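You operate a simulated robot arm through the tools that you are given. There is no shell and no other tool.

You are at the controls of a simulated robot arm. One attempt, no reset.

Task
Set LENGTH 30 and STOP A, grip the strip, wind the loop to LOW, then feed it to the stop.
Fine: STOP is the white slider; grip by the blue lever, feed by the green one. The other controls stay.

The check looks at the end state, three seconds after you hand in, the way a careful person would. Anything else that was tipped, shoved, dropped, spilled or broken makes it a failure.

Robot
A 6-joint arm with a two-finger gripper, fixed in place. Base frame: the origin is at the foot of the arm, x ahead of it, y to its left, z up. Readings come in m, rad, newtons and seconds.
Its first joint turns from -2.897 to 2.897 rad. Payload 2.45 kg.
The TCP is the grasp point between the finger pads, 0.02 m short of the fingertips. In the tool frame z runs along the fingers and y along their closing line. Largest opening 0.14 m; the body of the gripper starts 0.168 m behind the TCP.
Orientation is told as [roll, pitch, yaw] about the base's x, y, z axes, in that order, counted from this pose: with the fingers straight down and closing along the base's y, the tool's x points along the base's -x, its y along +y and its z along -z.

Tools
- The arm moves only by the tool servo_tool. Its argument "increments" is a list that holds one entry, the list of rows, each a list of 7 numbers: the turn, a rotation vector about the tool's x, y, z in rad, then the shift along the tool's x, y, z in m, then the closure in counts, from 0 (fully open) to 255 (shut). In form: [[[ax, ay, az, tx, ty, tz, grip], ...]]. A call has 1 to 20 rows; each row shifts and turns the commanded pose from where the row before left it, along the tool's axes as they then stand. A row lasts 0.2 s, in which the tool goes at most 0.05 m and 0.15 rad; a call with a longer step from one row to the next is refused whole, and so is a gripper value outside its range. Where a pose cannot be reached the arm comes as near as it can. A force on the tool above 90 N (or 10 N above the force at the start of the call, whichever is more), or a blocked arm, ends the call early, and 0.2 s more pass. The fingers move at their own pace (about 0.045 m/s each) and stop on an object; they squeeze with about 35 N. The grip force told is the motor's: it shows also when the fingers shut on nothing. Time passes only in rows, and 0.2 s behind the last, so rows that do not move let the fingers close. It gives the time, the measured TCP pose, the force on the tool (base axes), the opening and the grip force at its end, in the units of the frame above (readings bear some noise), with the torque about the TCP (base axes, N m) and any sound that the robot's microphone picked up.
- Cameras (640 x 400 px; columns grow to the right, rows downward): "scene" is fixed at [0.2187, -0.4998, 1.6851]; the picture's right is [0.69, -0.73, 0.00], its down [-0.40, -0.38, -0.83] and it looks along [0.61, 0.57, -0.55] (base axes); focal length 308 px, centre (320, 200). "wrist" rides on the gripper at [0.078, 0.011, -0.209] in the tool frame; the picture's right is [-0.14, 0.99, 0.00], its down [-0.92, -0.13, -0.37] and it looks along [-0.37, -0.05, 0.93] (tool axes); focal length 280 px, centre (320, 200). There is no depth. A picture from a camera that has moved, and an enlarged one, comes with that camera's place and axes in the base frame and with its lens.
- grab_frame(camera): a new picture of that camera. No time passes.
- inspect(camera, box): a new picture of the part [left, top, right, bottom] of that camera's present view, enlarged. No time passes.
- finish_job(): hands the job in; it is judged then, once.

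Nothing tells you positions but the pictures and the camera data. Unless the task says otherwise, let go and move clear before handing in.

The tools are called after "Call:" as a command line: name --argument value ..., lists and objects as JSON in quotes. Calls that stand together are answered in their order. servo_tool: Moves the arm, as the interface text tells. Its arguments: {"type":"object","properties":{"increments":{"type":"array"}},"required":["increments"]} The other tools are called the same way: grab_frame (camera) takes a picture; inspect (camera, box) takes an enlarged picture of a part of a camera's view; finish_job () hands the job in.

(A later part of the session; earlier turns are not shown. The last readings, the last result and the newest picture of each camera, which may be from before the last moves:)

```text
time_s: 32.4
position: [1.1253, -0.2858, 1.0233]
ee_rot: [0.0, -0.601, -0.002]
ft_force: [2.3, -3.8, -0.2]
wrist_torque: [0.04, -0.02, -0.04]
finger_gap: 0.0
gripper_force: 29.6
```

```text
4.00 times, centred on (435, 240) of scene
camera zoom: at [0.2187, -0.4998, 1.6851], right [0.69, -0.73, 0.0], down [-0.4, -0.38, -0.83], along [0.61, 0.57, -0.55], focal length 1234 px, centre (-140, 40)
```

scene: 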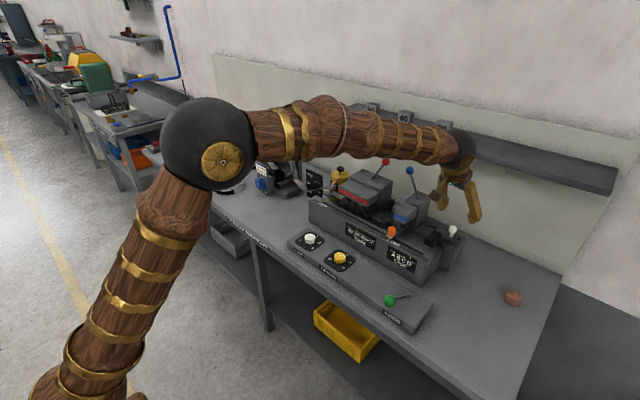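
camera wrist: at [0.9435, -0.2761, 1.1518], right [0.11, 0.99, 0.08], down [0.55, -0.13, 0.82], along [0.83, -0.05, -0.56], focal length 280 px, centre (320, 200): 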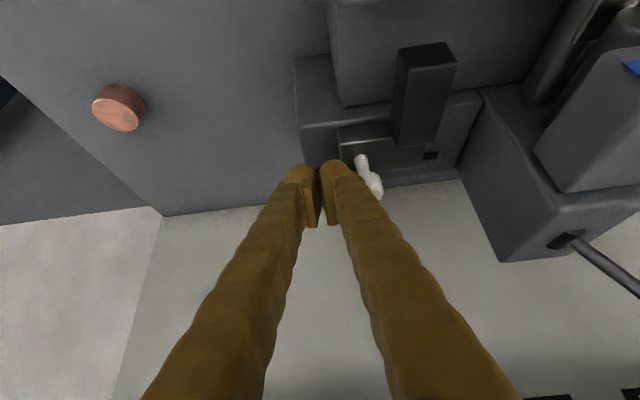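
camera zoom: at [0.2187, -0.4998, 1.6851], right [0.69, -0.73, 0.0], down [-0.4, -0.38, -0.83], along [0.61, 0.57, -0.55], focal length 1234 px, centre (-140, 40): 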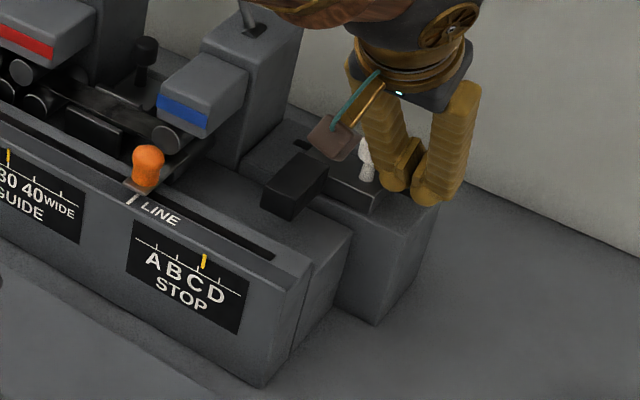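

The slider is moving under light force and the marker has moved with it from D nearly to C. I'll keep pushing in measured steps.

Call:
servo_tool --increments '[[[0, 0, 0, 0, 0.006, 0, 255], [0, 0, 0, 0, 0.006, 0, 255], [0, 0, 0, 0, 0.006, 0, 255], [0, 0, 0, 0, 0.006, 0, 255], [0, 0, 0, 0, 0.006, 0, 255], [0, 0, 0, 0, 0.005, 0, 255], [0, 0, 0, 0, 0.0, 0, 255]]]'

Call:
grab_frame --camera "wrist"

Call:
inspect --camera "scene" --box '[380, 230, 430, 280]'

Call:
inspect --camera "scene" --box '[370, 190, 500, 290]'

```text
time_s: 34.0
position: [1.1258, -0.2524, 1.0243]
ee_rot: [0.002, -0.602, -0.002]
ft_force: [-2.5, -3.8, 0.2]
wrist_torque: [0.0, 0.02, 0.06]
finger_gap: 0.0001
gripper_force: 29.3
```

```text
taken
camera wrist: at [0.9438, -0.2411, 1.1518], right [0.11, 0.99, 0.08], down [0.55, -0.13, 0.82], along [0.83, -0.05, -0.56], focal length 280 px, centre (320, 200)
```

wrist: 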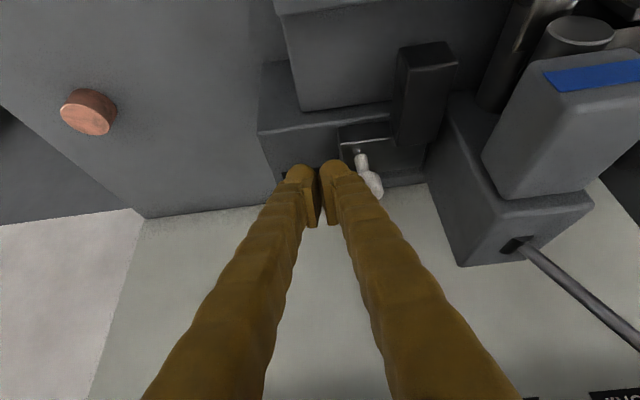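

```text
8.00 times, centred on (405, 255) of scene
camera zoom: at [0.2187, -0.4998, 1.6851], right [0.69, -0.73, 0.0], down [-0.4, -0.38, -0.83], along [0.61, 0.57, -0.55], focal length 2468 px, centre (-360, -240)
```

zoom: 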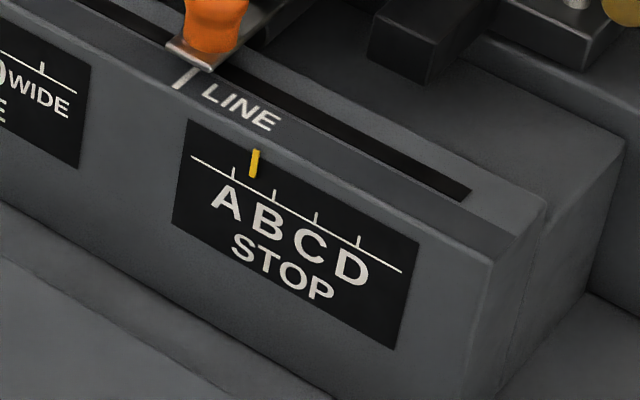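

```text
4.00 times, centred on (435, 240) of scene
camera zoom: at [0.2187, -0.4998, 1.6851], right [0.69, -0.73, 0.0], down [-0.4, -0.38, -0.83], along [0.61, 0.57, -0.55], focal length 1234 px, centre (-140, 40)
```

zoom: 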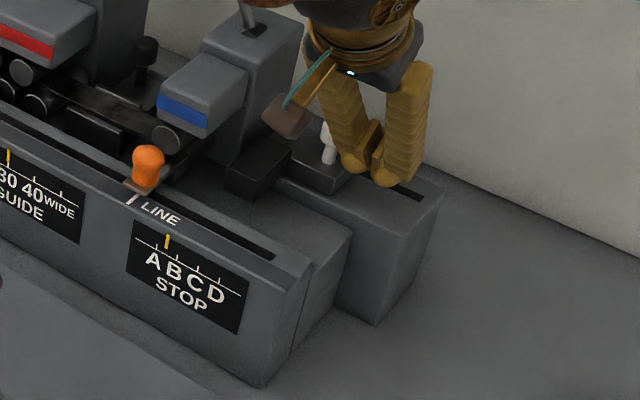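

The marker is about 10 mm short of A. I'll push a little further, carefully.

Call:
servo_tool --increments '[[[0, 0, 0, 0, 0.004, 0, 255], [0, 0, 0, 0, 0.003, 0, 255], [0, 0, 0, 0, 0.001, 0, 255], [0, 0, 0, 0, 0.0, 0, 255]]]'

Call:
inspect --camera "scene" --box '[380, 230, 430, 280]'

```text
time_s: 35.0
position: [1.1262, -0.2443, 1.0238]
ee_rot: [0.002, -0.6, -0.002]
ft_force: [-2.0, -3.8, 0.2]
wrist_torque: [-0.02, 0.02, 0.08]
finger_gap: 0.0
gripper_force: 29.6
```

```text
8.00 times, centred on (405, 255) of scene
camera zoom: at [0.2187, -0.4998, 1.6851], right [0.69, -0.73, 0.0], down [-0.4, -0.38, -0.83], along [0.61, 0.57, -0.55], focal length 2468 px, centre (-360, -240)
```

zoom: 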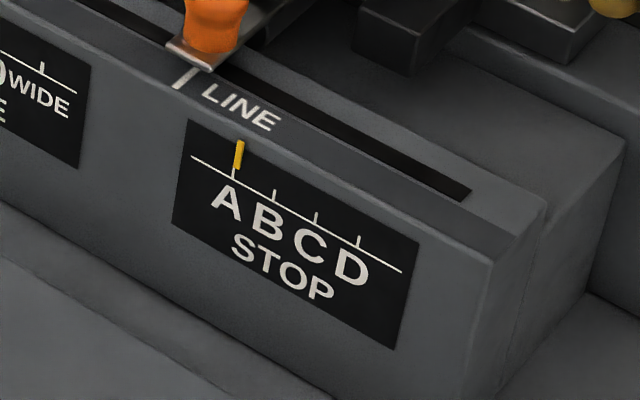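

Call:
inspect --camera "scene" --box '[388, 242, 404, 254]'

Call:
grab_frame --camera "wrist"

```text
16.00 times, centred on (396, 248) of scene
camera zoom: at [0.2187, -0.4998, 1.6851], right [0.69, -0.73, 0.0], down [-0.4, -0.38, -0.83], along [0.61, 0.57, -0.55], focal length 4935 px, centre (-896, -568)
```

zoom: 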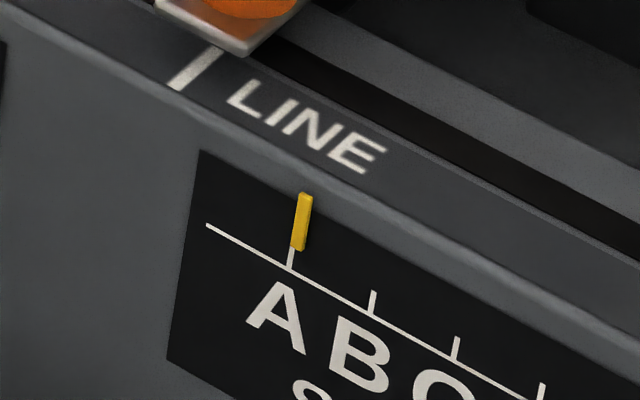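

```text
taken
camera wrist: at [0.9442, -0.2335, 1.152], right [0.11, 0.99, 0.08], down [0.55, -0.13, 0.82], along [0.83, -0.05, -0.56], focal length 280 px, centre (320, 200)
```

wrist: 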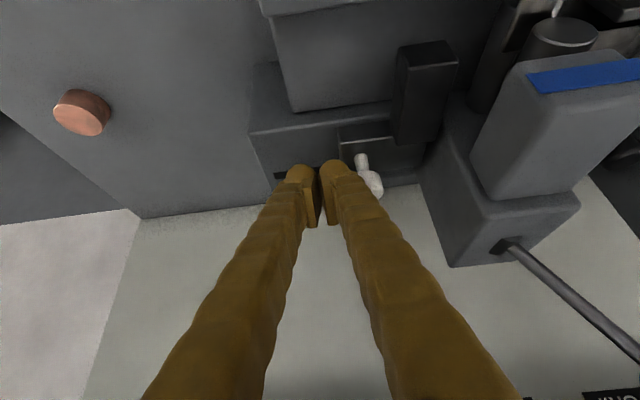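

Call:
inspect --camera "scene" --box '[348, 224, 364, 236]'

Call:
inspect --camera "scene" --box '[342, 222, 374, 244]'

```text
16.00 times, centred on (356, 230) of scene
camera zoom: at [0.2187, -0.4998, 1.6851], right [0.69, -0.73, 0.0], down [-0.4, -0.38, -0.83], along [0.61, 0.57, -0.55], focal length 4935 px, centre (-256, -280)
```

zoom: 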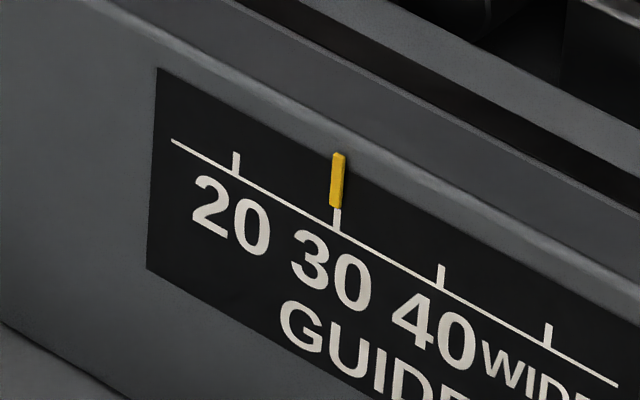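

```text
16.00 times, centred on (358, 233) of scene
camera zoom: at [0.2187, -0.4998, 1.6851], right [0.69, -0.73, 0.0], down [-0.4, -0.38, -0.83], along [0.61, 0.57, -0.55], focal length 4935 px, centre (-288, -328)
```

zoom: 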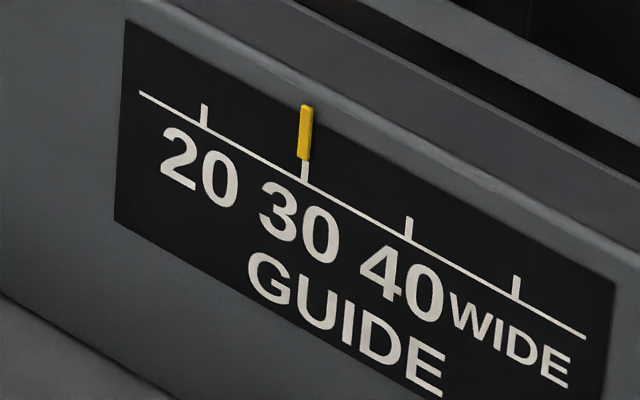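

The marker sits about 2 mm short of A, judging by how the GUIDE marker sits on its tick. One small push more.

Call:
servo_tool --increments '[[[0, 0, 0, 0, 0.002, 0, 255], [0, 0, 0, 0, 0.0, 0, 255]]]'

Call:
inspect --camera "scene" --box '[388, 242, 404, 254]'

```text
time_s: 35.6
position: [1.1273, -0.2417, 1.0241]
ee_rot: [0.001, -0.6, -0.001]
ft_force: [-1.8, -9.8, 1.6]
wrist_torque: [0.02, 0.0, 0.07]
finger_gap: 0.0001
gripper_force: 29.2
```

```text
16.00 times, centred on (396, 248) of scene
camera zoom: at [0.2187, -0.4998, 1.6851], right [0.69, -0.73, 0.0], down [-0.4, -0.38, -0.83], along [0.61, 0.57, -0.55], focal length 4935 px, centre (-896, -568)
```

zoom: 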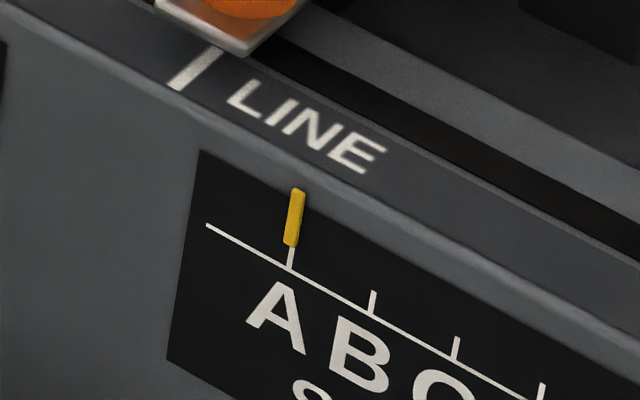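

STOP is on A, and the slider seems to have met its end of travel there. I'll back off, rise, and move over to the gap between the blue and red levers.

Call:
servo_tool --increments '[[[0, 0, 0, 0, -0.02, 0, 255], [0, 0, 0, 0, -0.02, 0, 255], [0, 0, 0, -0.0226, 0, -0.033, 255], [0, 0, 0, -0.0226, 0, -0.033, 255], [0, 0, 0, -0.0226, 0, -0.033, 255], [0, 0, 0, -0.0226, 0, -0.033, 255], [0, 0, 0, -0.0226, 0, -0.033, 255], [0, 0, 0, -0.0226, 0, -0.033, 255], [0, 0, 0, -0.0226, 0, -0.033, 255], [0, 0, 0, 0, 0, 0, 255]]]'

Call:
grab_frame --camera "wrist"

Call:
inspect --camera "scene" --box '[310, 140, 490, 280]'

```text
time_s: 37.8
position: [1.1269, -0.2824, 1.3042]
ee_rot: [0.001, -0.601, -0.001]
ft_force: [-0.9, -0.5, 0.3]
wrist_torque: [-0.02, 0.02, -0.02]
finger_gap: 0.0
gripper_force: 29.4
```

```text
taken
camera wrist: at [0.9447, -0.2722, 1.4323], right [0.12, 0.99, 0.08], down [0.55, -0.13, 0.82], along [0.83, -0.05, -0.56], focal length 280 px, centre (320, 200)
```

wrist: 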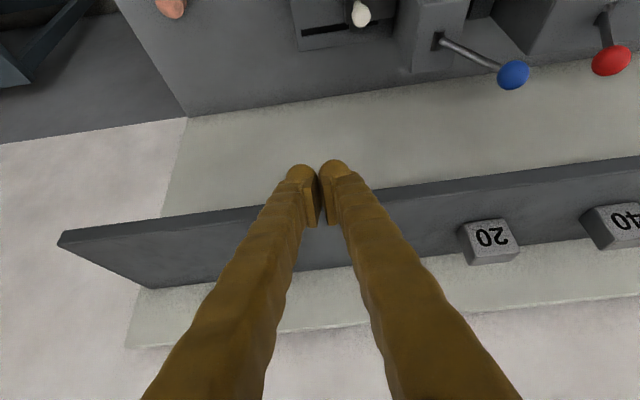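

```text
2.86 times, centred on (400, 210) of scene
camera zoom: at [0.2187, -0.4998, 1.6851], right [0.69, -0.73, 0.0], down [-0.4, -0.38, -0.83], along [0.61, 0.57, -0.55], focal length 881 px, centre (91, 171)
```

zoom: 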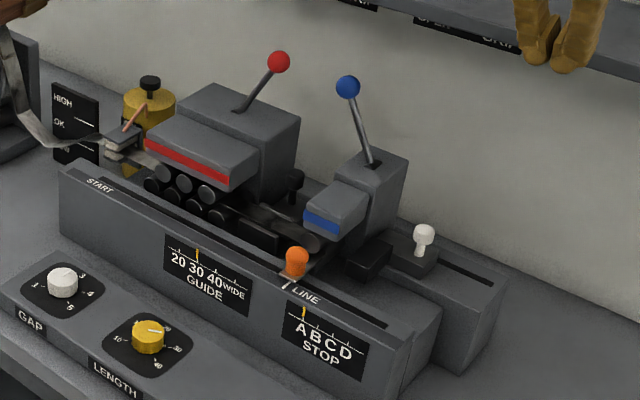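

Path is clear; the shelf front edge is about 9 cm beyond the fingers. Moving sideways to above the gap between the blue and red balls.

Call:
servo_tool --increments '[[[0, 0, 0, -0.002, 0.0442, 0.0014, 255], [0, 0, 0, -0.002, 0.0442, 0.0014, 255], [0, 0, 0, -0.002, 0.0442, 0.0014, 255], [0, 0, 0, -0.002, 0.0442, 0.0014, 255], [0, 0, 0, -0.002, 0.0442, 0.0014, 255], [0, 0, 0, -0.002, 0.0442, 0.0014, 255], [0, 0, 0, 0, 0, 0, 255]]]'

Call:
grab_frame --camera "wrist"

Call:
inspect --camera "scene" --box '[310, 120, 490, 260]'

```text
time_s: 39.4
position: [1.1386, -0.0161, 1.3031]
ee_rot: [0.002, -0.601, -0.002]
ft_force: [-0.1, -0.1, 0.7]
wrist_torque: [0.03, -0.02, -0.03]
finger_gap: 0.0
gripper_force: 29.0
```

```text
taken
camera wrist: at [0.9571, -0.0054, 1.4318], right [0.11, 0.99, 0.08], down [0.55, -0.13, 0.82], along [0.83, -0.05, -0.56], focal length 280 px, centre (320, 200)
```

wrist: 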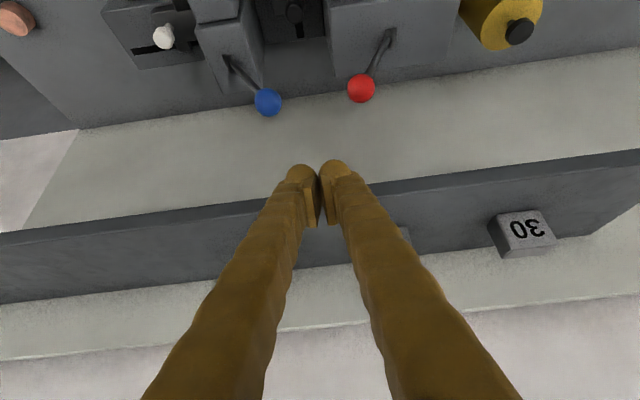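

```text
2.86 times, centred on (400, 190) of scene
camera zoom: at [0.2187, -0.4998, 1.6851], right [0.69, -0.73, 0.0], down [-0.4, -0.38, -0.83], along [0.61, 0.57, -0.55], focal length 881 px, centre (91, 229)
```

zoom: 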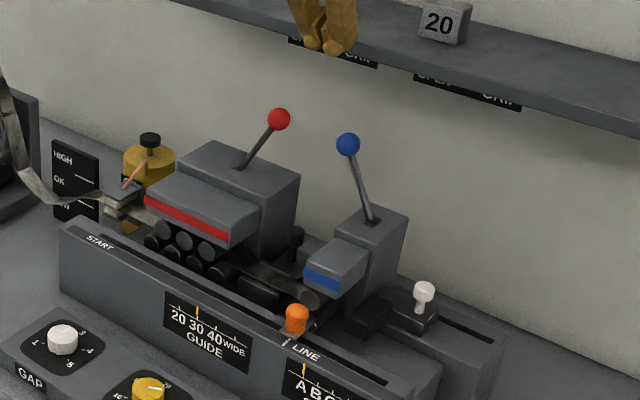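

Blue ball at y≈-0.064 and red at y≈+0.038, so the midpoint is y≈-0.013. I'll descend partway between them and check.

Call:
servo_tool --increments '[[[0, 0, 0, 0.0156, 0.001, 0.0241, 255], [0, 0, 0, 0.0156, 0.001, 0.0241, 255], [0, 0, 0, 0.0156, 0.001, 0.0241, 255], [0, 0, 0, 0, 0, 0, 255]]]'

Call:
grab_frame --camera "wrist"

```text
time_s: 40.4
position: [1.1425, -0.013, 1.2178]
ee_rot: [0.002, -0.599, -0.003]
ft_force: [0.7, 0.2, -0.8]
wrist_torque: [0.02, 0.04, -0.03]
finger_gap: 0.0
gripper_force: 29.4
```

```text
taken
camera wrist: at [0.9609, -0.0027, 1.3454], right [0.11, 0.99, 0.08], down [0.55, -0.13, 0.82], along [0.83, -0.05, -0.56], focal length 280 px, centre (320, 200)
```

wrist: 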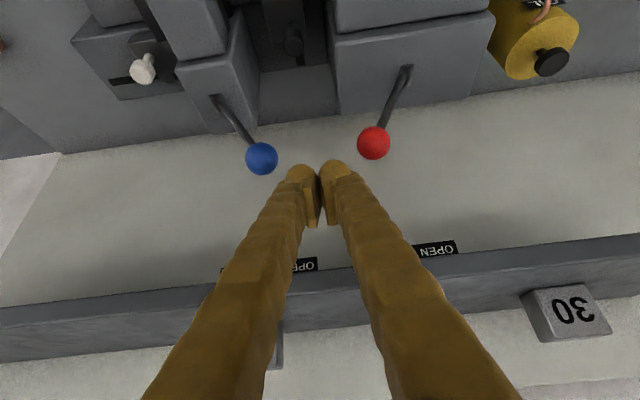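

The fingers fit between the two balls with about 1 cm on each side. Lowering to ball height.

Call:
servo_tool --increments '[[[0, 0, 0, 0.0136, 0.0, 0.0198, 255], [0, 0, 0, 0.0136, 0.0, 0.0198, 255], [0, 0, 0, 0, 0, 0, 255]]]'

Call:
grab_frame --camera "wrist"

```text
time_s: 41.2
position: [1.1431, -0.0141, 1.1674]
ee_rot: [0.002, -0.6, -0.003]
ft_force: [0.4, -1.1, 0.2]
wrist_torque: [0.0, 0.01, 0.0]
finger_gap: 0.0001
gripper_force: 29.6
```

```text
taken
camera wrist: at [0.961, -0.0034, 1.2963], right [0.11, 0.99, 0.08], down [0.55, -0.13, 0.82], along [0.83, -0.05, -0.56], focal length 280 px, centre (320, 200)
```

wrist: 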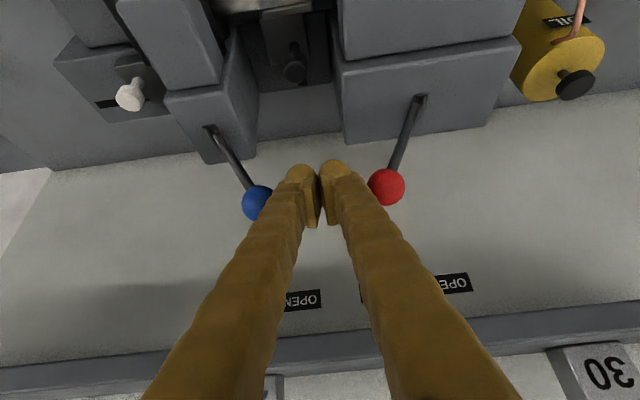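

Fingers are between the two balls with no contact force. Pushing the blue lever toward -y (GRIP) in steps.

Call:
servo_tool --increments '[[[0, 0, 0, 0, -0.01, 0, 255], [0, 0, 0, 0, -0.01, 0, 255], [0, 0, 0, 0, -0.01, 0, 255], [0, 0, 0, 0, -0.01, 0, 255], [0, 0, 0, 0, -0.01, 0, 255]]]'

Call:
grab_frame --camera "wrist"

Call:
inspect --camera "scene" --box '[330, 140, 490, 260]'

```text
time_s: 42.4
position: [1.141, -0.0663, 1.1696]
ee_rot: [0.002, -0.602, -0.002]
ft_force: [-0.3, 0.0, 0.3]
wrist_torque: [-0.01, -0.03, -0.01]
finger_gap: 0.0
gripper_force: 29.9
```

```text
taken
camera wrist: at [0.96, -0.0547, 1.2973], right [0.11, 0.99, 0.08], down [0.55, -0.13, 0.82], along [0.83, -0.05, -0.56], focal length 280 px, centre (320, 200)
```

wrist: 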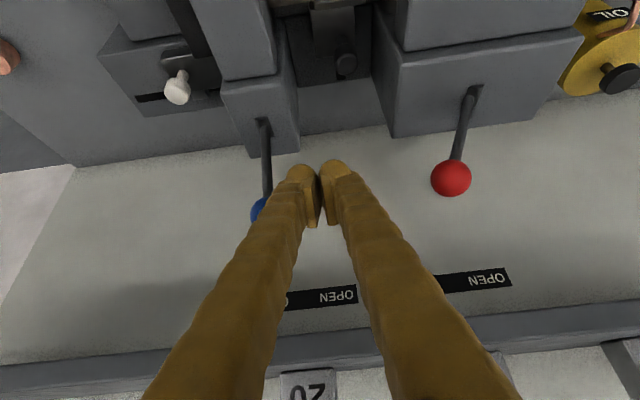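

```text
3.33 times, centred on (410, 200) of scene
camera zoom: at [0.2187, -0.4998, 1.6851], right [0.69, -0.73, 0.0], down [-0.4, -0.38, -0.83], along [0.61, 0.57, -0.55], focal length 1028 px, centre (20, 200)
```

zoom: 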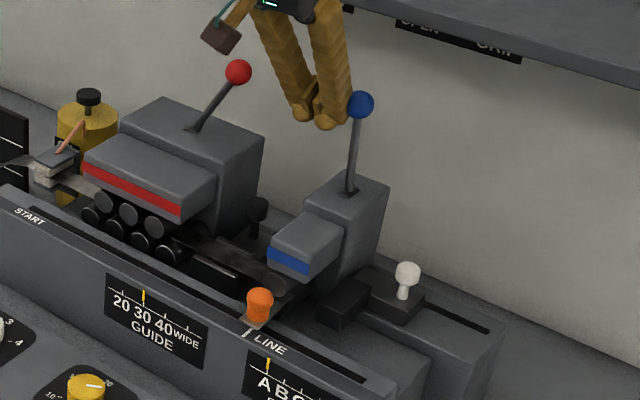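

The blue lever is moving easily and is now upright. I'll continue pushing toward GRIP.

Call:
servo_tool --increments '[[[0, 0, 0, 0, -0.01, 0, 255], [0, 0, 0, 0, -0.01, 0, 255], [0, 0, 0, 0, -0.01, 0, 255], [0, 0, 0, 0, -0.01, 0, 255]]]'

Call:
grab_frame --camera "wrist"

Call:
inspect --camera "scene" --box '[330, 140, 490, 260]'

```text
time_s: 43.4
position: [1.1427, -0.1028, 1.1696]
ee_rot: [0.001, -0.601, -0.001]
ft_force: [0.0, -0.6, -0.8]
wrist_torque: [0.0, 0.02, -0.01]
finger_gap: 0.0
gripper_force: 29.0
```

```text
taken
camera wrist: at [0.9615, -0.093, 1.2978], right [0.11, 0.99, 0.08], down [0.55, -0.13, 0.82], along [0.83, -0.05, -0.56], focal length 280 px, centre (320, 200)
```

wrist: 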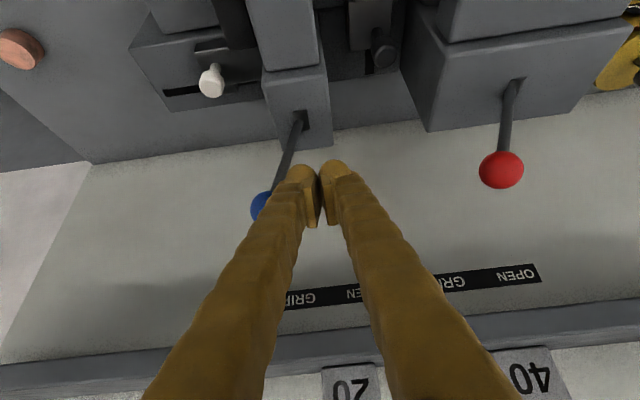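

```text
3.33 times, centred on (410, 200) of scene
camera zoom: at [0.2187, -0.4998, 1.6851], right [0.69, -0.73, 0.0], down [-0.4, -0.38, -0.83], along [0.61, 0.57, -0.55], focal length 1028 px, centre (20, 200)
```

zoom: 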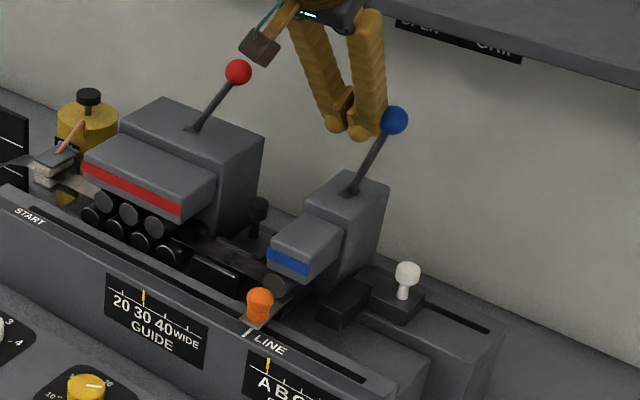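

Nearly the same lean as the red lever in its GRIP position. A few more millimetres until it meets its end stop.

Call:
servo_tool --increments '[[[0, 0, 0, 0, -0.005, 0, 255], [0, 0, 0, 0, -0.005, 0, 255], [0, 0, 0, 0, 0.0, 0, 255]]]'

Call:
inspect --camera "scene" --box '[330, 140, 490, 260]'

```text
time_s: 44.2
position: [1.1426, -0.1142, 1.1701]
ee_rot: [0.003, -0.599, -0.001]
ft_force: [0.1, -0.2, 0.2]
wrist_torque: [0.01, -0.02, -0.02]
finger_gap: 0.0
gripper_force: 30.0
```

```text
3.33 times, centred on (410, 200) of scene
camera zoom: at [0.2187, -0.4998, 1.6851], right [0.69, -0.73, 0.0], down [-0.4, -0.38, -0.83], along [0.61, 0.57, -0.55], focal length 1028 px, centre (20, 200)
```

zoom: 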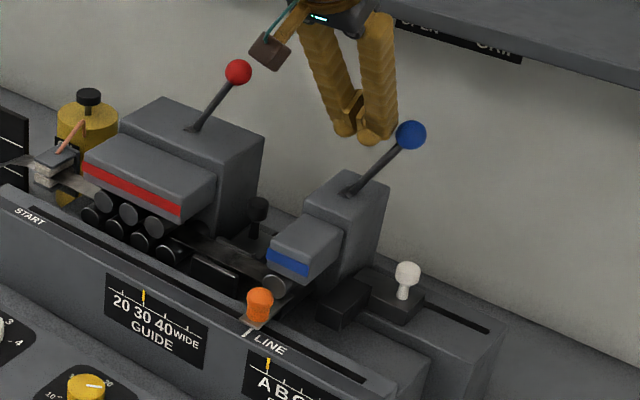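

The blue lever snapped over and is now a mirror image of its OPEN position, so it is fully at GRIP. I'll rise and retreat, then go look at the pay-out knob and loop gauge on the left.

Call:
servo_tool --increments '[[[0, 0, 0, -0.0226, 0, -0.033, 255], [0, 0, 0, -0.0226, 0, -0.033, 255], [0, 0, 0, -0.0226, 0, -0.033, 255], [0, 0, 0, -0.0226, 0, -0.033, 255], [0, 0, 0, 0.0342, 0.025, -0.0234, 200], [0, 0, 0, 0.0342, 0.025, -0.0234, 118], [0, 0, 0, 0.0342, 0.025, -0.0234, 118], [0, 0, 0, 0.0342, 0.025, -0.0234, 118], [0, 0, 0, 0.0342, 0.025, -0.0234, 118], [0, 0, 0, 0.0342, 0.025, -0.0234, 118], [0, 0, 0, 0.0342, 0.025, -0.0234, 118], [0, 0.15, 0, 0, 0, 0, 118], [0, 0.15, 0, 0, 0, 0, 118], [0, 0.15, 0, 0, 0, 0, 118], [0, 0.15, 0, 0, 0, 0, 118], [0, 0, 0, 0, 0, 0, 118]]]'

Call:
grab_frame --camera "wrist"

Call:
grab_frame --camera "scene"

```text
time_s: 47.6
position: [0.8525, 0.0607, 1.3289]
ee_rot: [-0.002, 0.001, -0.002]
ft_force: [-0.2, -0.5, 0.6]
wrist_torque: [0.01, -0.03, -0.01]
finger_gap: 0.075
gripper_force: 0.0
```

```text
taken
camera wrist: at [0.7747, 0.0718, 1.5388], right [0.14, 0.99, 0.0], down [0.92, -0.13, 0.37], along [0.36, -0.05, -0.93], focal length 280 px, centre (320, 200)
```

wrist: 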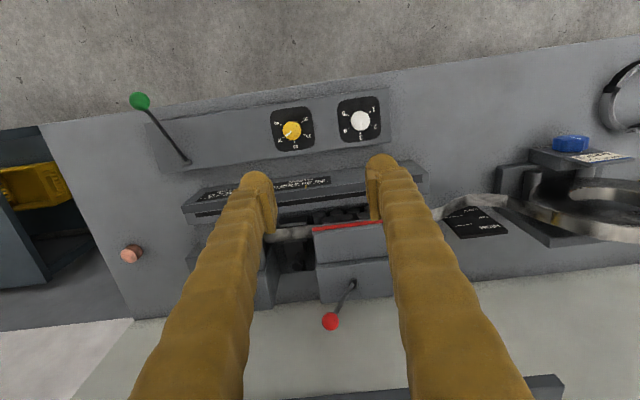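

```text
taken
```

scene: 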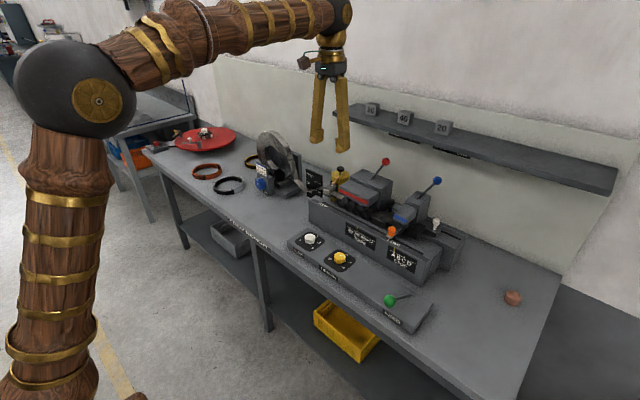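

Call:
inspect --camera "scene" --box '[240, 120, 350, 220]'

Call:
inspect --camera "wrist" --box '[420, 110, 640, 260]'

Call:
inspect --camera "scene" --box '[370, 160, 470, 250]'

```text
4.00 times, centred on (295, 170) of scene
camera zoom: at [0.2187, -0.4998, 1.6851], right [0.69, -0.73, 0.0], down [-0.4, -0.38, -0.83], along [0.61, 0.57, -0.55], focal length 1234 px, centre (420, 320)
```

zoom: 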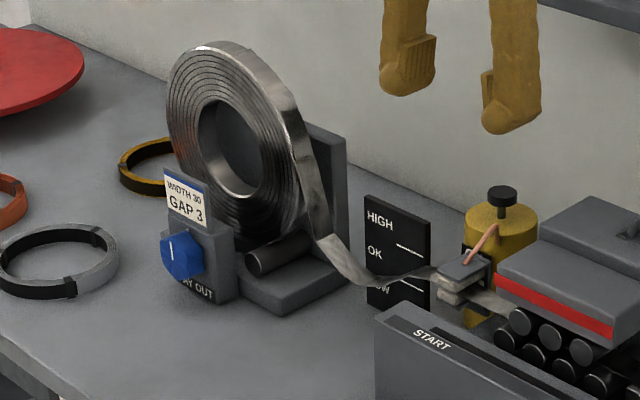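

```text
2.67 times, centred on (530, 185) of wrist
camera zoom: at [0.7747, 0.0718, 1.5388], right [0.14, 0.99, 0.0], down [0.92, -0.13, 0.37], along [0.36, -0.05, -0.93], focal length 748 px, centre (-240, 240)
```

zoom: 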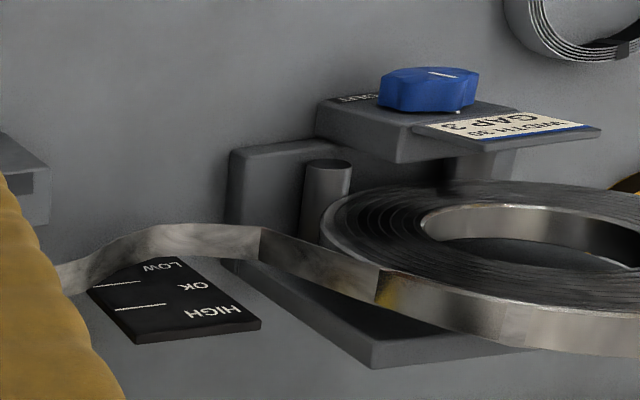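

```text
4.44 times, centred on (420, 205) of scene
camera zoom: at [0.2187, -0.4998, 1.6851], right [0.69, -0.73, 0.0], down [-0.4, -0.38, -0.83], along [0.61, 0.57, -0.55], focal length 1371 px, centre (-124, 178)
```

zoom: 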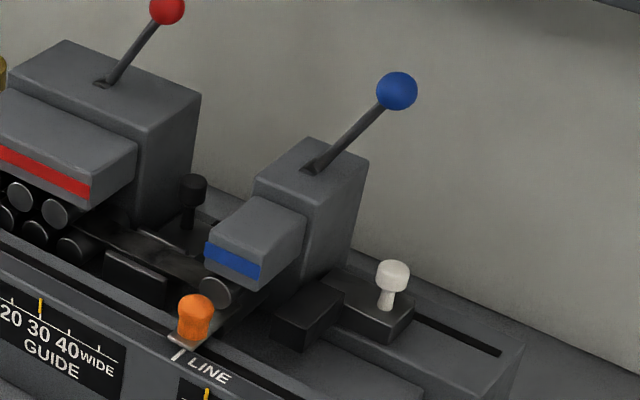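

The gauge needs a frontal view to judge the loop. I'll back off to the left front and pitch the tool nearly horizontal so the wrist camera looks straight at the reel knob and the gauge.

Call:
servo_tool --increments '[[[0, 0, 0, 0.0211, 0.0354, 0.0163, 118], [0, 0, 0, 0.0211, 0.0354, 0.0163, 118], [0, 0, 0, 0.0211, 0.0354, 0.0163, 118], [0, 0, 0, 0.0211, 0.0354, 0.0163, 118], [0, 0, 0, 0.0211, 0.0354, 0.0163, 118], [0, 0, 0, 0.0211, 0.0354, 0.0163, 118], [0, 0, 0, 0.0211, 0.0354, 0.0163, 118], [0, 0, 0, 0.0211, 0.0354, 0.0163, 118], [0, 0, 0, 0.0211, 0.0354, 0.0163, 118], [0, 0, 0, 0.0211, 0.0354, 0.0163, 118], [0, 0, 0, 0.0211, 0.0354, 0.0163, 118], [0, -0.143, 0, 0, 0, 0, 118], [0, -0.143, 0, 0, 0, 0, 118], [0, -0.143, 0, 0, 0, 0, 118], [0, -0.143, 0, 0, 0, 0, 118], [0, -0.143, 0, 0, 0, 0, 118], [0, -0.143, 0, 0, 0, 0, 118], [0, -0.143, 0, 0, 0, 0, 118], [0, 0, 0, 0, 0, 0, 118]]]'

Call:
grab_frame --camera "wrist"

Call:
grab_frame --camera "scene"

```text
time_s: 51.6
position: [0.6212, 0.4517, 1.1517]
ee_rot: [0.004, -1.003, -0.005]
ft_force: [0.0, -0.6, 0.0]
wrist_torque: [-0.04, 0.01, 0.0]
finger_gap: 0.0751
gripper_force: 0.0
```

```text
taken
camera wrist: at [0.4037, 0.4614, 1.1978], right [0.08, 0.99, 0.12], down [0.18, -0.13, 0.97], along [0.98, -0.05, -0.19], focal length 280 px, centre (320, 200)
```

wrist: 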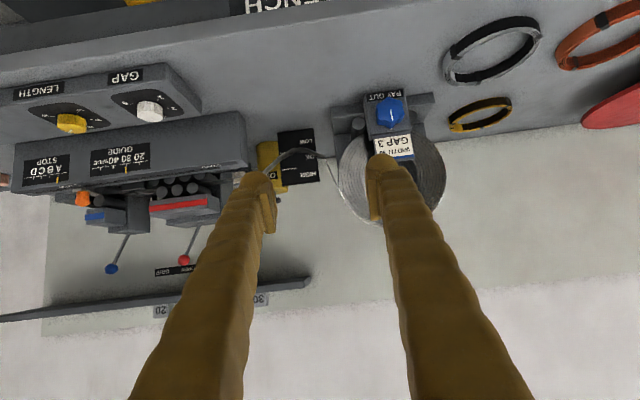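

```text
taken
```

scene: 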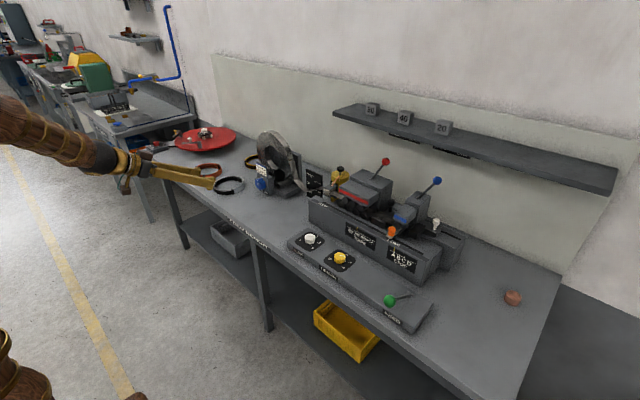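

Call:
inspect --camera "wrist" --box '[320, 80, 450, 165]'

Call:
inspect --camera "wrist" --box '[240, 120, 350, 200]'

Call:
inspect --camera "scene" --box '[240, 155, 300, 205]'

```text
4.71 times, centred on (385, 122) of wrist
camera zoom: at [0.4037, 0.4614, 1.1978], right [0.08, 0.99, 0.12], down [0.18, -0.13, 0.97], along [0.98, -0.05, -0.19], focal length 1320 px, centre (14, 565)
```

zoom: 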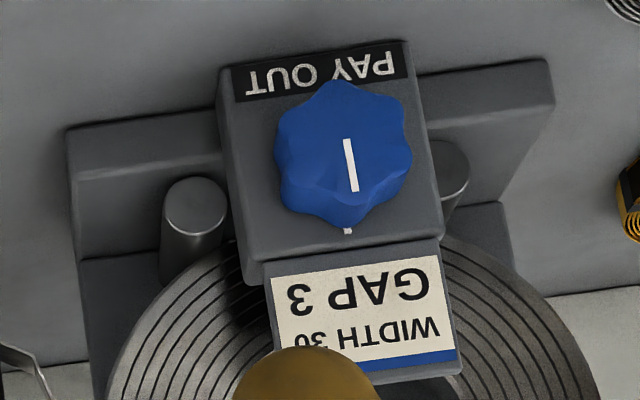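

```text
5.00 times, centred on (295, 160) of wrist
camera zoom: at [0.4037, 0.4614, 1.1978], right [0.08, 0.99, 0.12], down [0.18, -0.13, 0.97], along [0.98, -0.05, -0.19], focal length 1402 px, centre (445, 400)
```

zoom: 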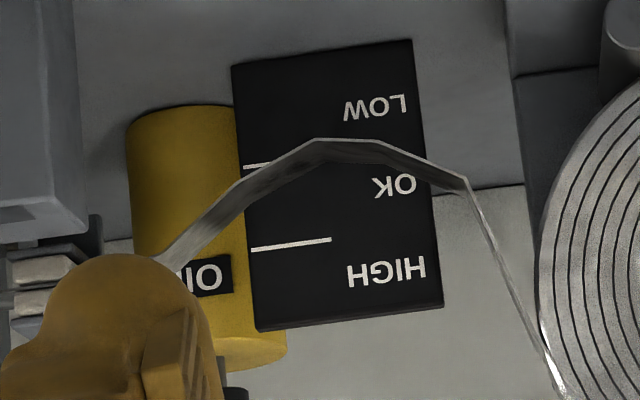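

```text
8.00 times, centred on (270, 180) of scene
camera zoom: at [0.2187, -0.4998, 1.6851], right [0.69, -0.73, 0.0], down [-0.4, -0.38, -0.83], along [0.61, 0.57, -0.55], focal length 2468 px, centre (720, 360)
```

zoom: 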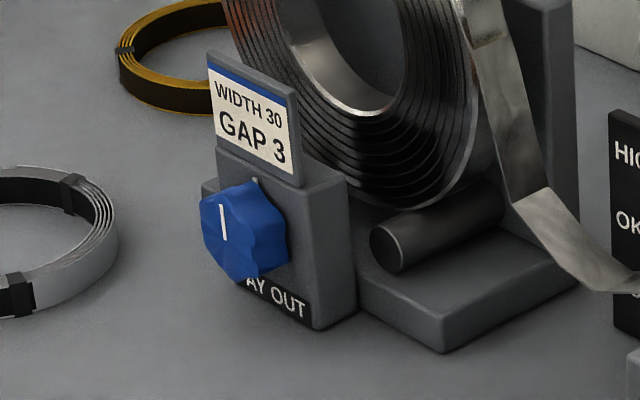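

The knob has a horizontal axis facing the operator, with its front face centre near (0.951, 0.600, 0.922), and the loop's bottom is just within OK. I'll pitch to 1.2 rad, which points the camera along the knob's axis and keeps it clear of the bench, then come in front of the knob with fingers to its left and right.

Call:
servo_tool --increments '[[[0, -0.0985, 0, 0, 0, 0, 82], [0, -0.0985, 0, 0, 0, 0, 82], [0, 0, 0, 0.0118, 0.0185, 0.0369, 82], [0, 0, 0, 0.0118, 0.0185, 0.0369, 82], [0, 0, 0, 0.0118, 0.0185, 0.0369, 82], [0, 0, 0, 0.0118, 0.0185, 0.0369, 82], [0, 0, 0, 0.0118, 0.0185, 0.0369, 82], [0, 0, 0, 0.0118, 0.0185, 0.0369, 82], [0, 0, 0, 0.0118, 0.0185, 0.0369, 82], [0, 0, 0, 0.0118, 0.0185, 0.0369, 82], [0, 0, 0, 0, 0, 0, 82]]]'

Call:
grab_frame --camera "wrist"

Call:
inspect --camera "scene" --box '[180, 120, 330, 240]'

```text
time_s: 54.0
position: [0.8642, 0.5994, 0.9555]
ee_rot: [0.002, -1.199, -0.004]
ft_force: [-0.5, -0.1, -0.1]
wrist_torque: [0.0, -0.04, -0.03]
finger_gap: 0.0947
gripper_force: 0.1
```

```text
taken
camera wrist: at [0.6416, 0.6096, 0.9584], right [0.05, 0.99, 0.13], down [-0.01, -0.13, 0.99], along [1.0, -0.05, 0.0], focal length 280 px, centre (320, 200)
```

wrist: 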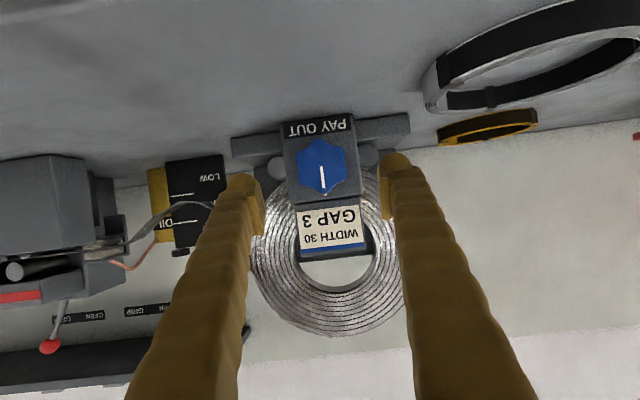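

```text
3.33 times, centred on (255, 180) of scene
camera zoom: at [0.2187, -0.4998, 1.6851], right [0.69, -0.73, 0.0], down [-0.4, -0.38, -0.83], along [0.61, 0.57, -0.55], focal length 1028 px, centre (537, 267)
```

zoom: 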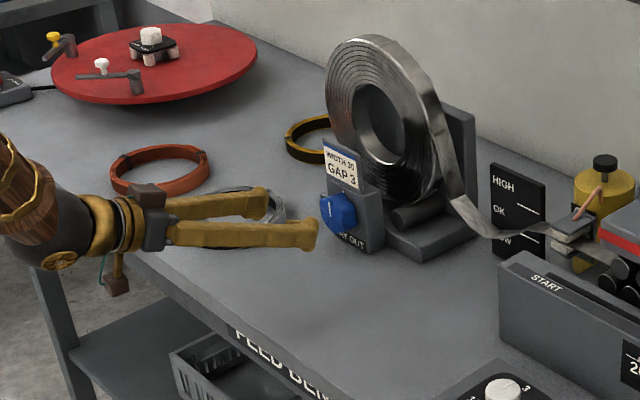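

I'm lined up in front of the knob with a good level view. I'll zoom in for the knob centre, and read the gauge from this low angle.

Call:
inspect --camera "wrist" --box '[270, 110, 380, 220]'

Call:
inspect --camera "wrist" --box '[120, 140, 260, 260]'

```text
3.64 times, centred on (325, 165) of wrist
camera zoom: at [0.6416, 0.6096, 0.9584], right [0.05, 0.99, 0.13], down [-0.01, -0.13, 0.99], along [1.0, -0.05, 0.0], focal length 1020 px, centre (302, 327)
```

zoom: 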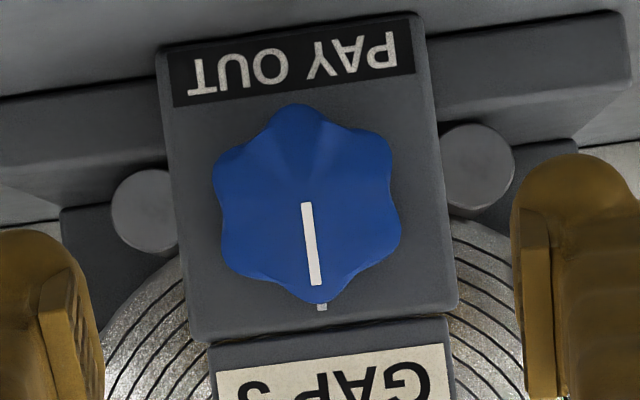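

```text
3.33 times, centred on (190, 200) of wrist
camera zoom: at [0.6416, 0.6096, 0.9584], right [0.05, 0.99, 0.13], down [-0.01, -0.13, 0.99], along [1.0, -0.05, 0.0], focal length 935 px, centre (753, 200)
```

zoom: 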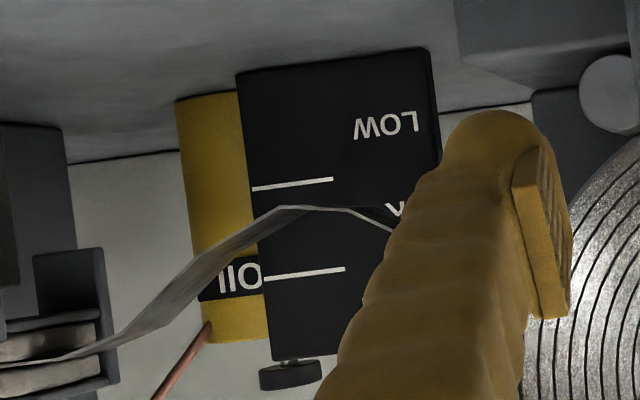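

The knob is a six-lobed star about 59 mm across, axis at (y, z) = (0.600, 0.9235). The loop bottom reads OK, about 7 mm above the OK/LOW line. I'll advance so the fingers straddle the knob with the pads on its lobes.

Call:
servo_tool --increments '[[[0, 0, 0, -0.002, 0.0001, 0.03, 95], [0, 0, 0, -0.002, 0.0001, 0.03, 95], [0, 0, 0, -0.002, 0.0001, 0.02, 95], [0, 0, 0, 0, 0, 0.0098, 95], [0, 0, 0, 0, 0, 0, 95]]]'

Call:
grab_frame --camera "wrist"

Call:
inspect --camera "scene" --box '[220, 140, 340, 220]'

```text
time_s: 55.2
position: [0.9473, 0.6008, 0.929]
ee_rot: [0.002, -1.199, -0.004]
ft_force: [-0.2, -0.1, -1.0]
wrist_torque: [-0.02, 0.02, 0.01]
finger_gap: 0.0878
gripper_force: 0.1
```

```text
taken
camera wrist: at [0.7256, 0.611, 0.931], right [0.05, 0.99, 0.13], down [-0.01, -0.13, 0.99], along [1.0, -0.05, 0.0], focal length 280 px, centre (320, 200)
```

wrist: 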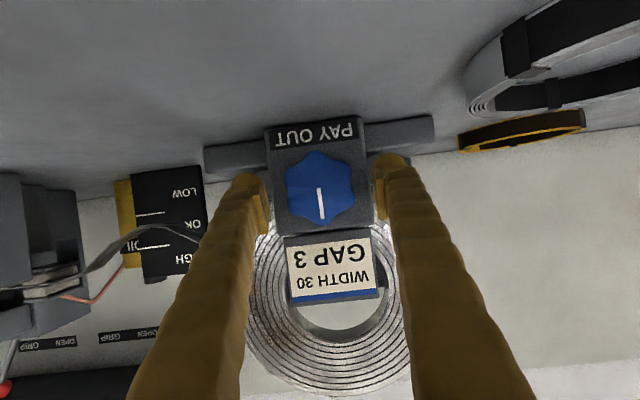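

```text
5.00 times, centred on (280, 180) of scene
camera zoom: at [0.2187, -0.4998, 1.6851], right [0.69, -0.73, 0.0], down [-0.4, -0.38, -0.83], along [0.61, 0.57, -0.55], focal length 1542 px, centre (520, 300)
```

zoom: 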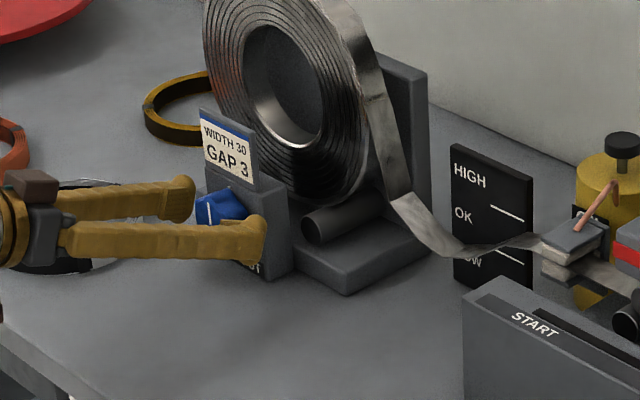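

The knob is centred between the pads and the gauge remains visible. Closing on the knob.

Call:
servo_tool --increments '[[[0, 0, 0, 0, -0.001, 0, 140], [0, 0, 0, 0, 0, 0, 160], [0, 0, 0, 0, 0, 0, 170], [0, 0, 0, 0, 0, 0, 180], [0, 0, 0, 0, 0, 0, 255], [0, 0, 0, 0, 0, 0, 255]]]'

Call:
grab_frame --camera "wrist"

```text
time_s: 56.6
position: [0.9485, 0.599, 0.9281]
ee_rot: [0.001, -1.199, -0.003]
ft_force: [6.4, 18.5, 0.4]
wrist_torque: [0.12, -0.04, 0.19]
finger_gap: 0.0549
gripper_force: 44.7
```

```text
taken
camera wrist: at [0.7257, 0.6106, 0.9307], right [0.05, 0.99, 0.13], down [-0.01, -0.13, 0.99], along [1.0, -0.05, 0.0], focal length 280 px, centre (320, 200)
```

wrist: 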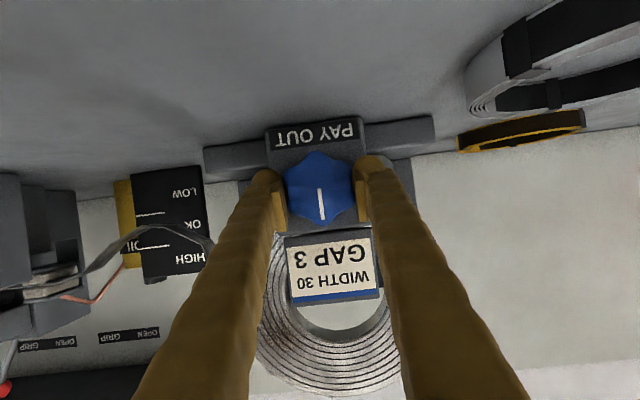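

Gripped on the lobes at a 55 mm gap. I'll relieve the side force, note the gauge baseline, then try a small clockwise turn, as seen from the front, and watch the loop.

Call:
inspect --camera "wrist" --box '[80, 150, 240, 290]'

Call:
servo_tool --increments '[[[0, 0, 0, 0, 0.001, 0, 255], [-0.0363, 0, 0.0932, 0, -0.00045, 0, 255], [-0.0363, 0, 0.0932, 0, -0.00045, 0, 255], [-0.0363, 0, 0.0932, 0, -0.00045, 0, 255], [0, 0, 0, 0, 0, 0, 255]]]'

Call:
grab_frame --camera "wrist"

Call:
inspect --camera "scene" --box '[220, 140, 340, 220]'

```text
2.86 times, centred on (160, 220) of wrist
camera zoom: at [0.7257, 0.6106, 0.9307], right [0.05, 0.99, 0.13], down [-0.01, -0.13, 0.99], along [1.0, -0.05, 0.0], focal length 801 px, centre (777, 143)
```

zoom: 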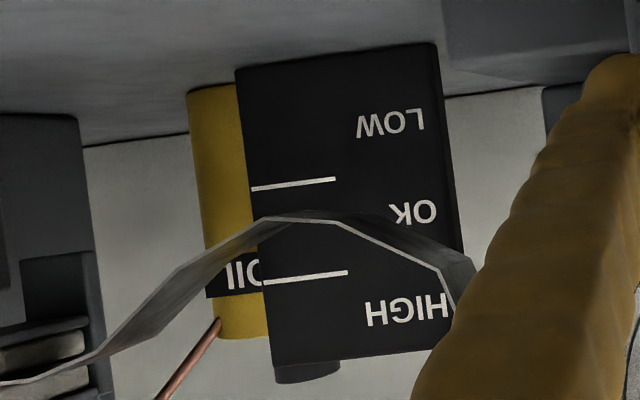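

```text
time_s: 57.8
position: [0.9483, 0.599, 0.9268]
ee_rot: [0.709, -1.096, -0.651]
ft_force: [-9.6, 14.1, -1.4]
wrist_torque: [0.1, 0.14, 0.06]
finger_gap: 0.0546
gripper_force: 45.3
```

```text
taken
camera wrist: at [0.7258, 0.6077, 0.9337], right [0.05, 0.91, 0.42], down [-0.01, -0.42, 0.91], along [1.0, -0.05, -0.01], focal length 280 px, centre (320, 200)
```

wrist: 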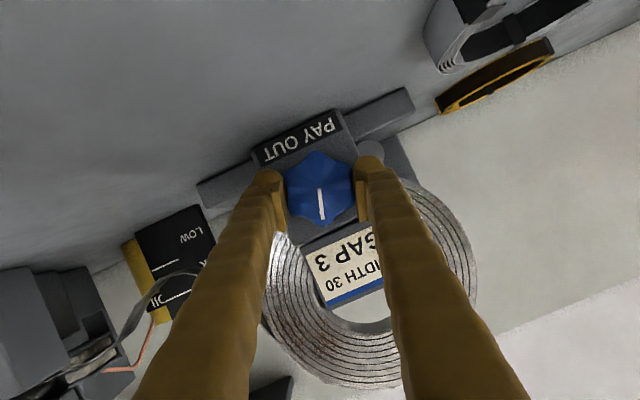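

```text
5.00 times, centred on (280, 180) of scene
camera zoom: at [0.2187, -0.4998, 1.6851], right [0.69, -0.73, 0.0], down [-0.4, -0.38, -0.83], along [0.61, 0.57, -0.55], focal length 1542 px, centre (520, 300)
```

zoom: 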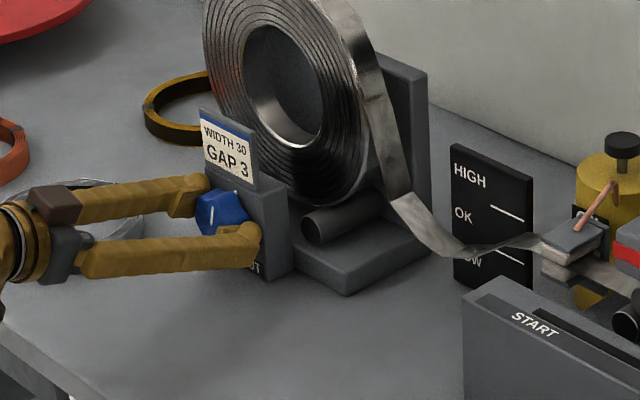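

Call:
inspect --camera "wrist" --box '[90, 190, 250, 330]'

Call:
inspect --camera "scene" --box '[290, 160, 350, 205]'

```text
2.86 times, centred on (170, 260) of wrist
camera zoom: at [0.7258, 0.6077, 0.9337], right [0.05, 0.91, 0.42], down [-0.01, -0.42, 0.91], along [1.0, -0.05, -0.01], focal length 801 px, centre (749, 29)
```

zoom: 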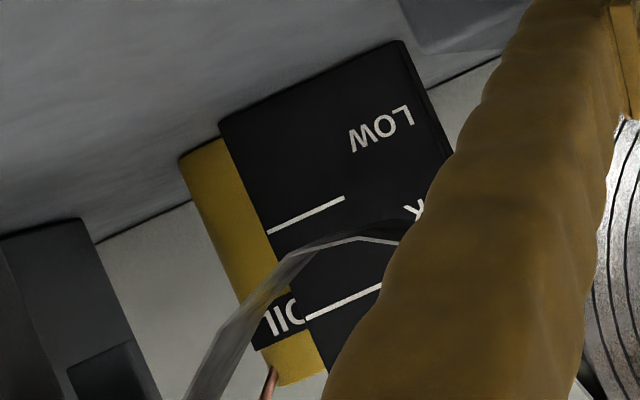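

```text
8.89 times, centred on (320, 182) of scene
camera zoom: at [0.2187, -0.4998, 1.6851], right [0.69, -0.73, 0.0], down [-0.4, -0.38, -0.83], along [0.61, 0.57, -0.55], focal length 2742 px, centre (320, 356)
```

zoom: 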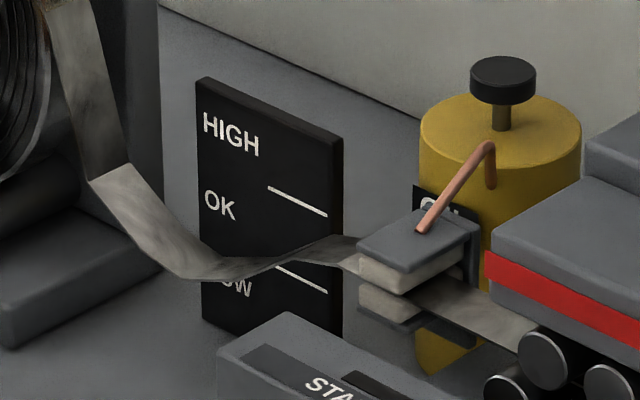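

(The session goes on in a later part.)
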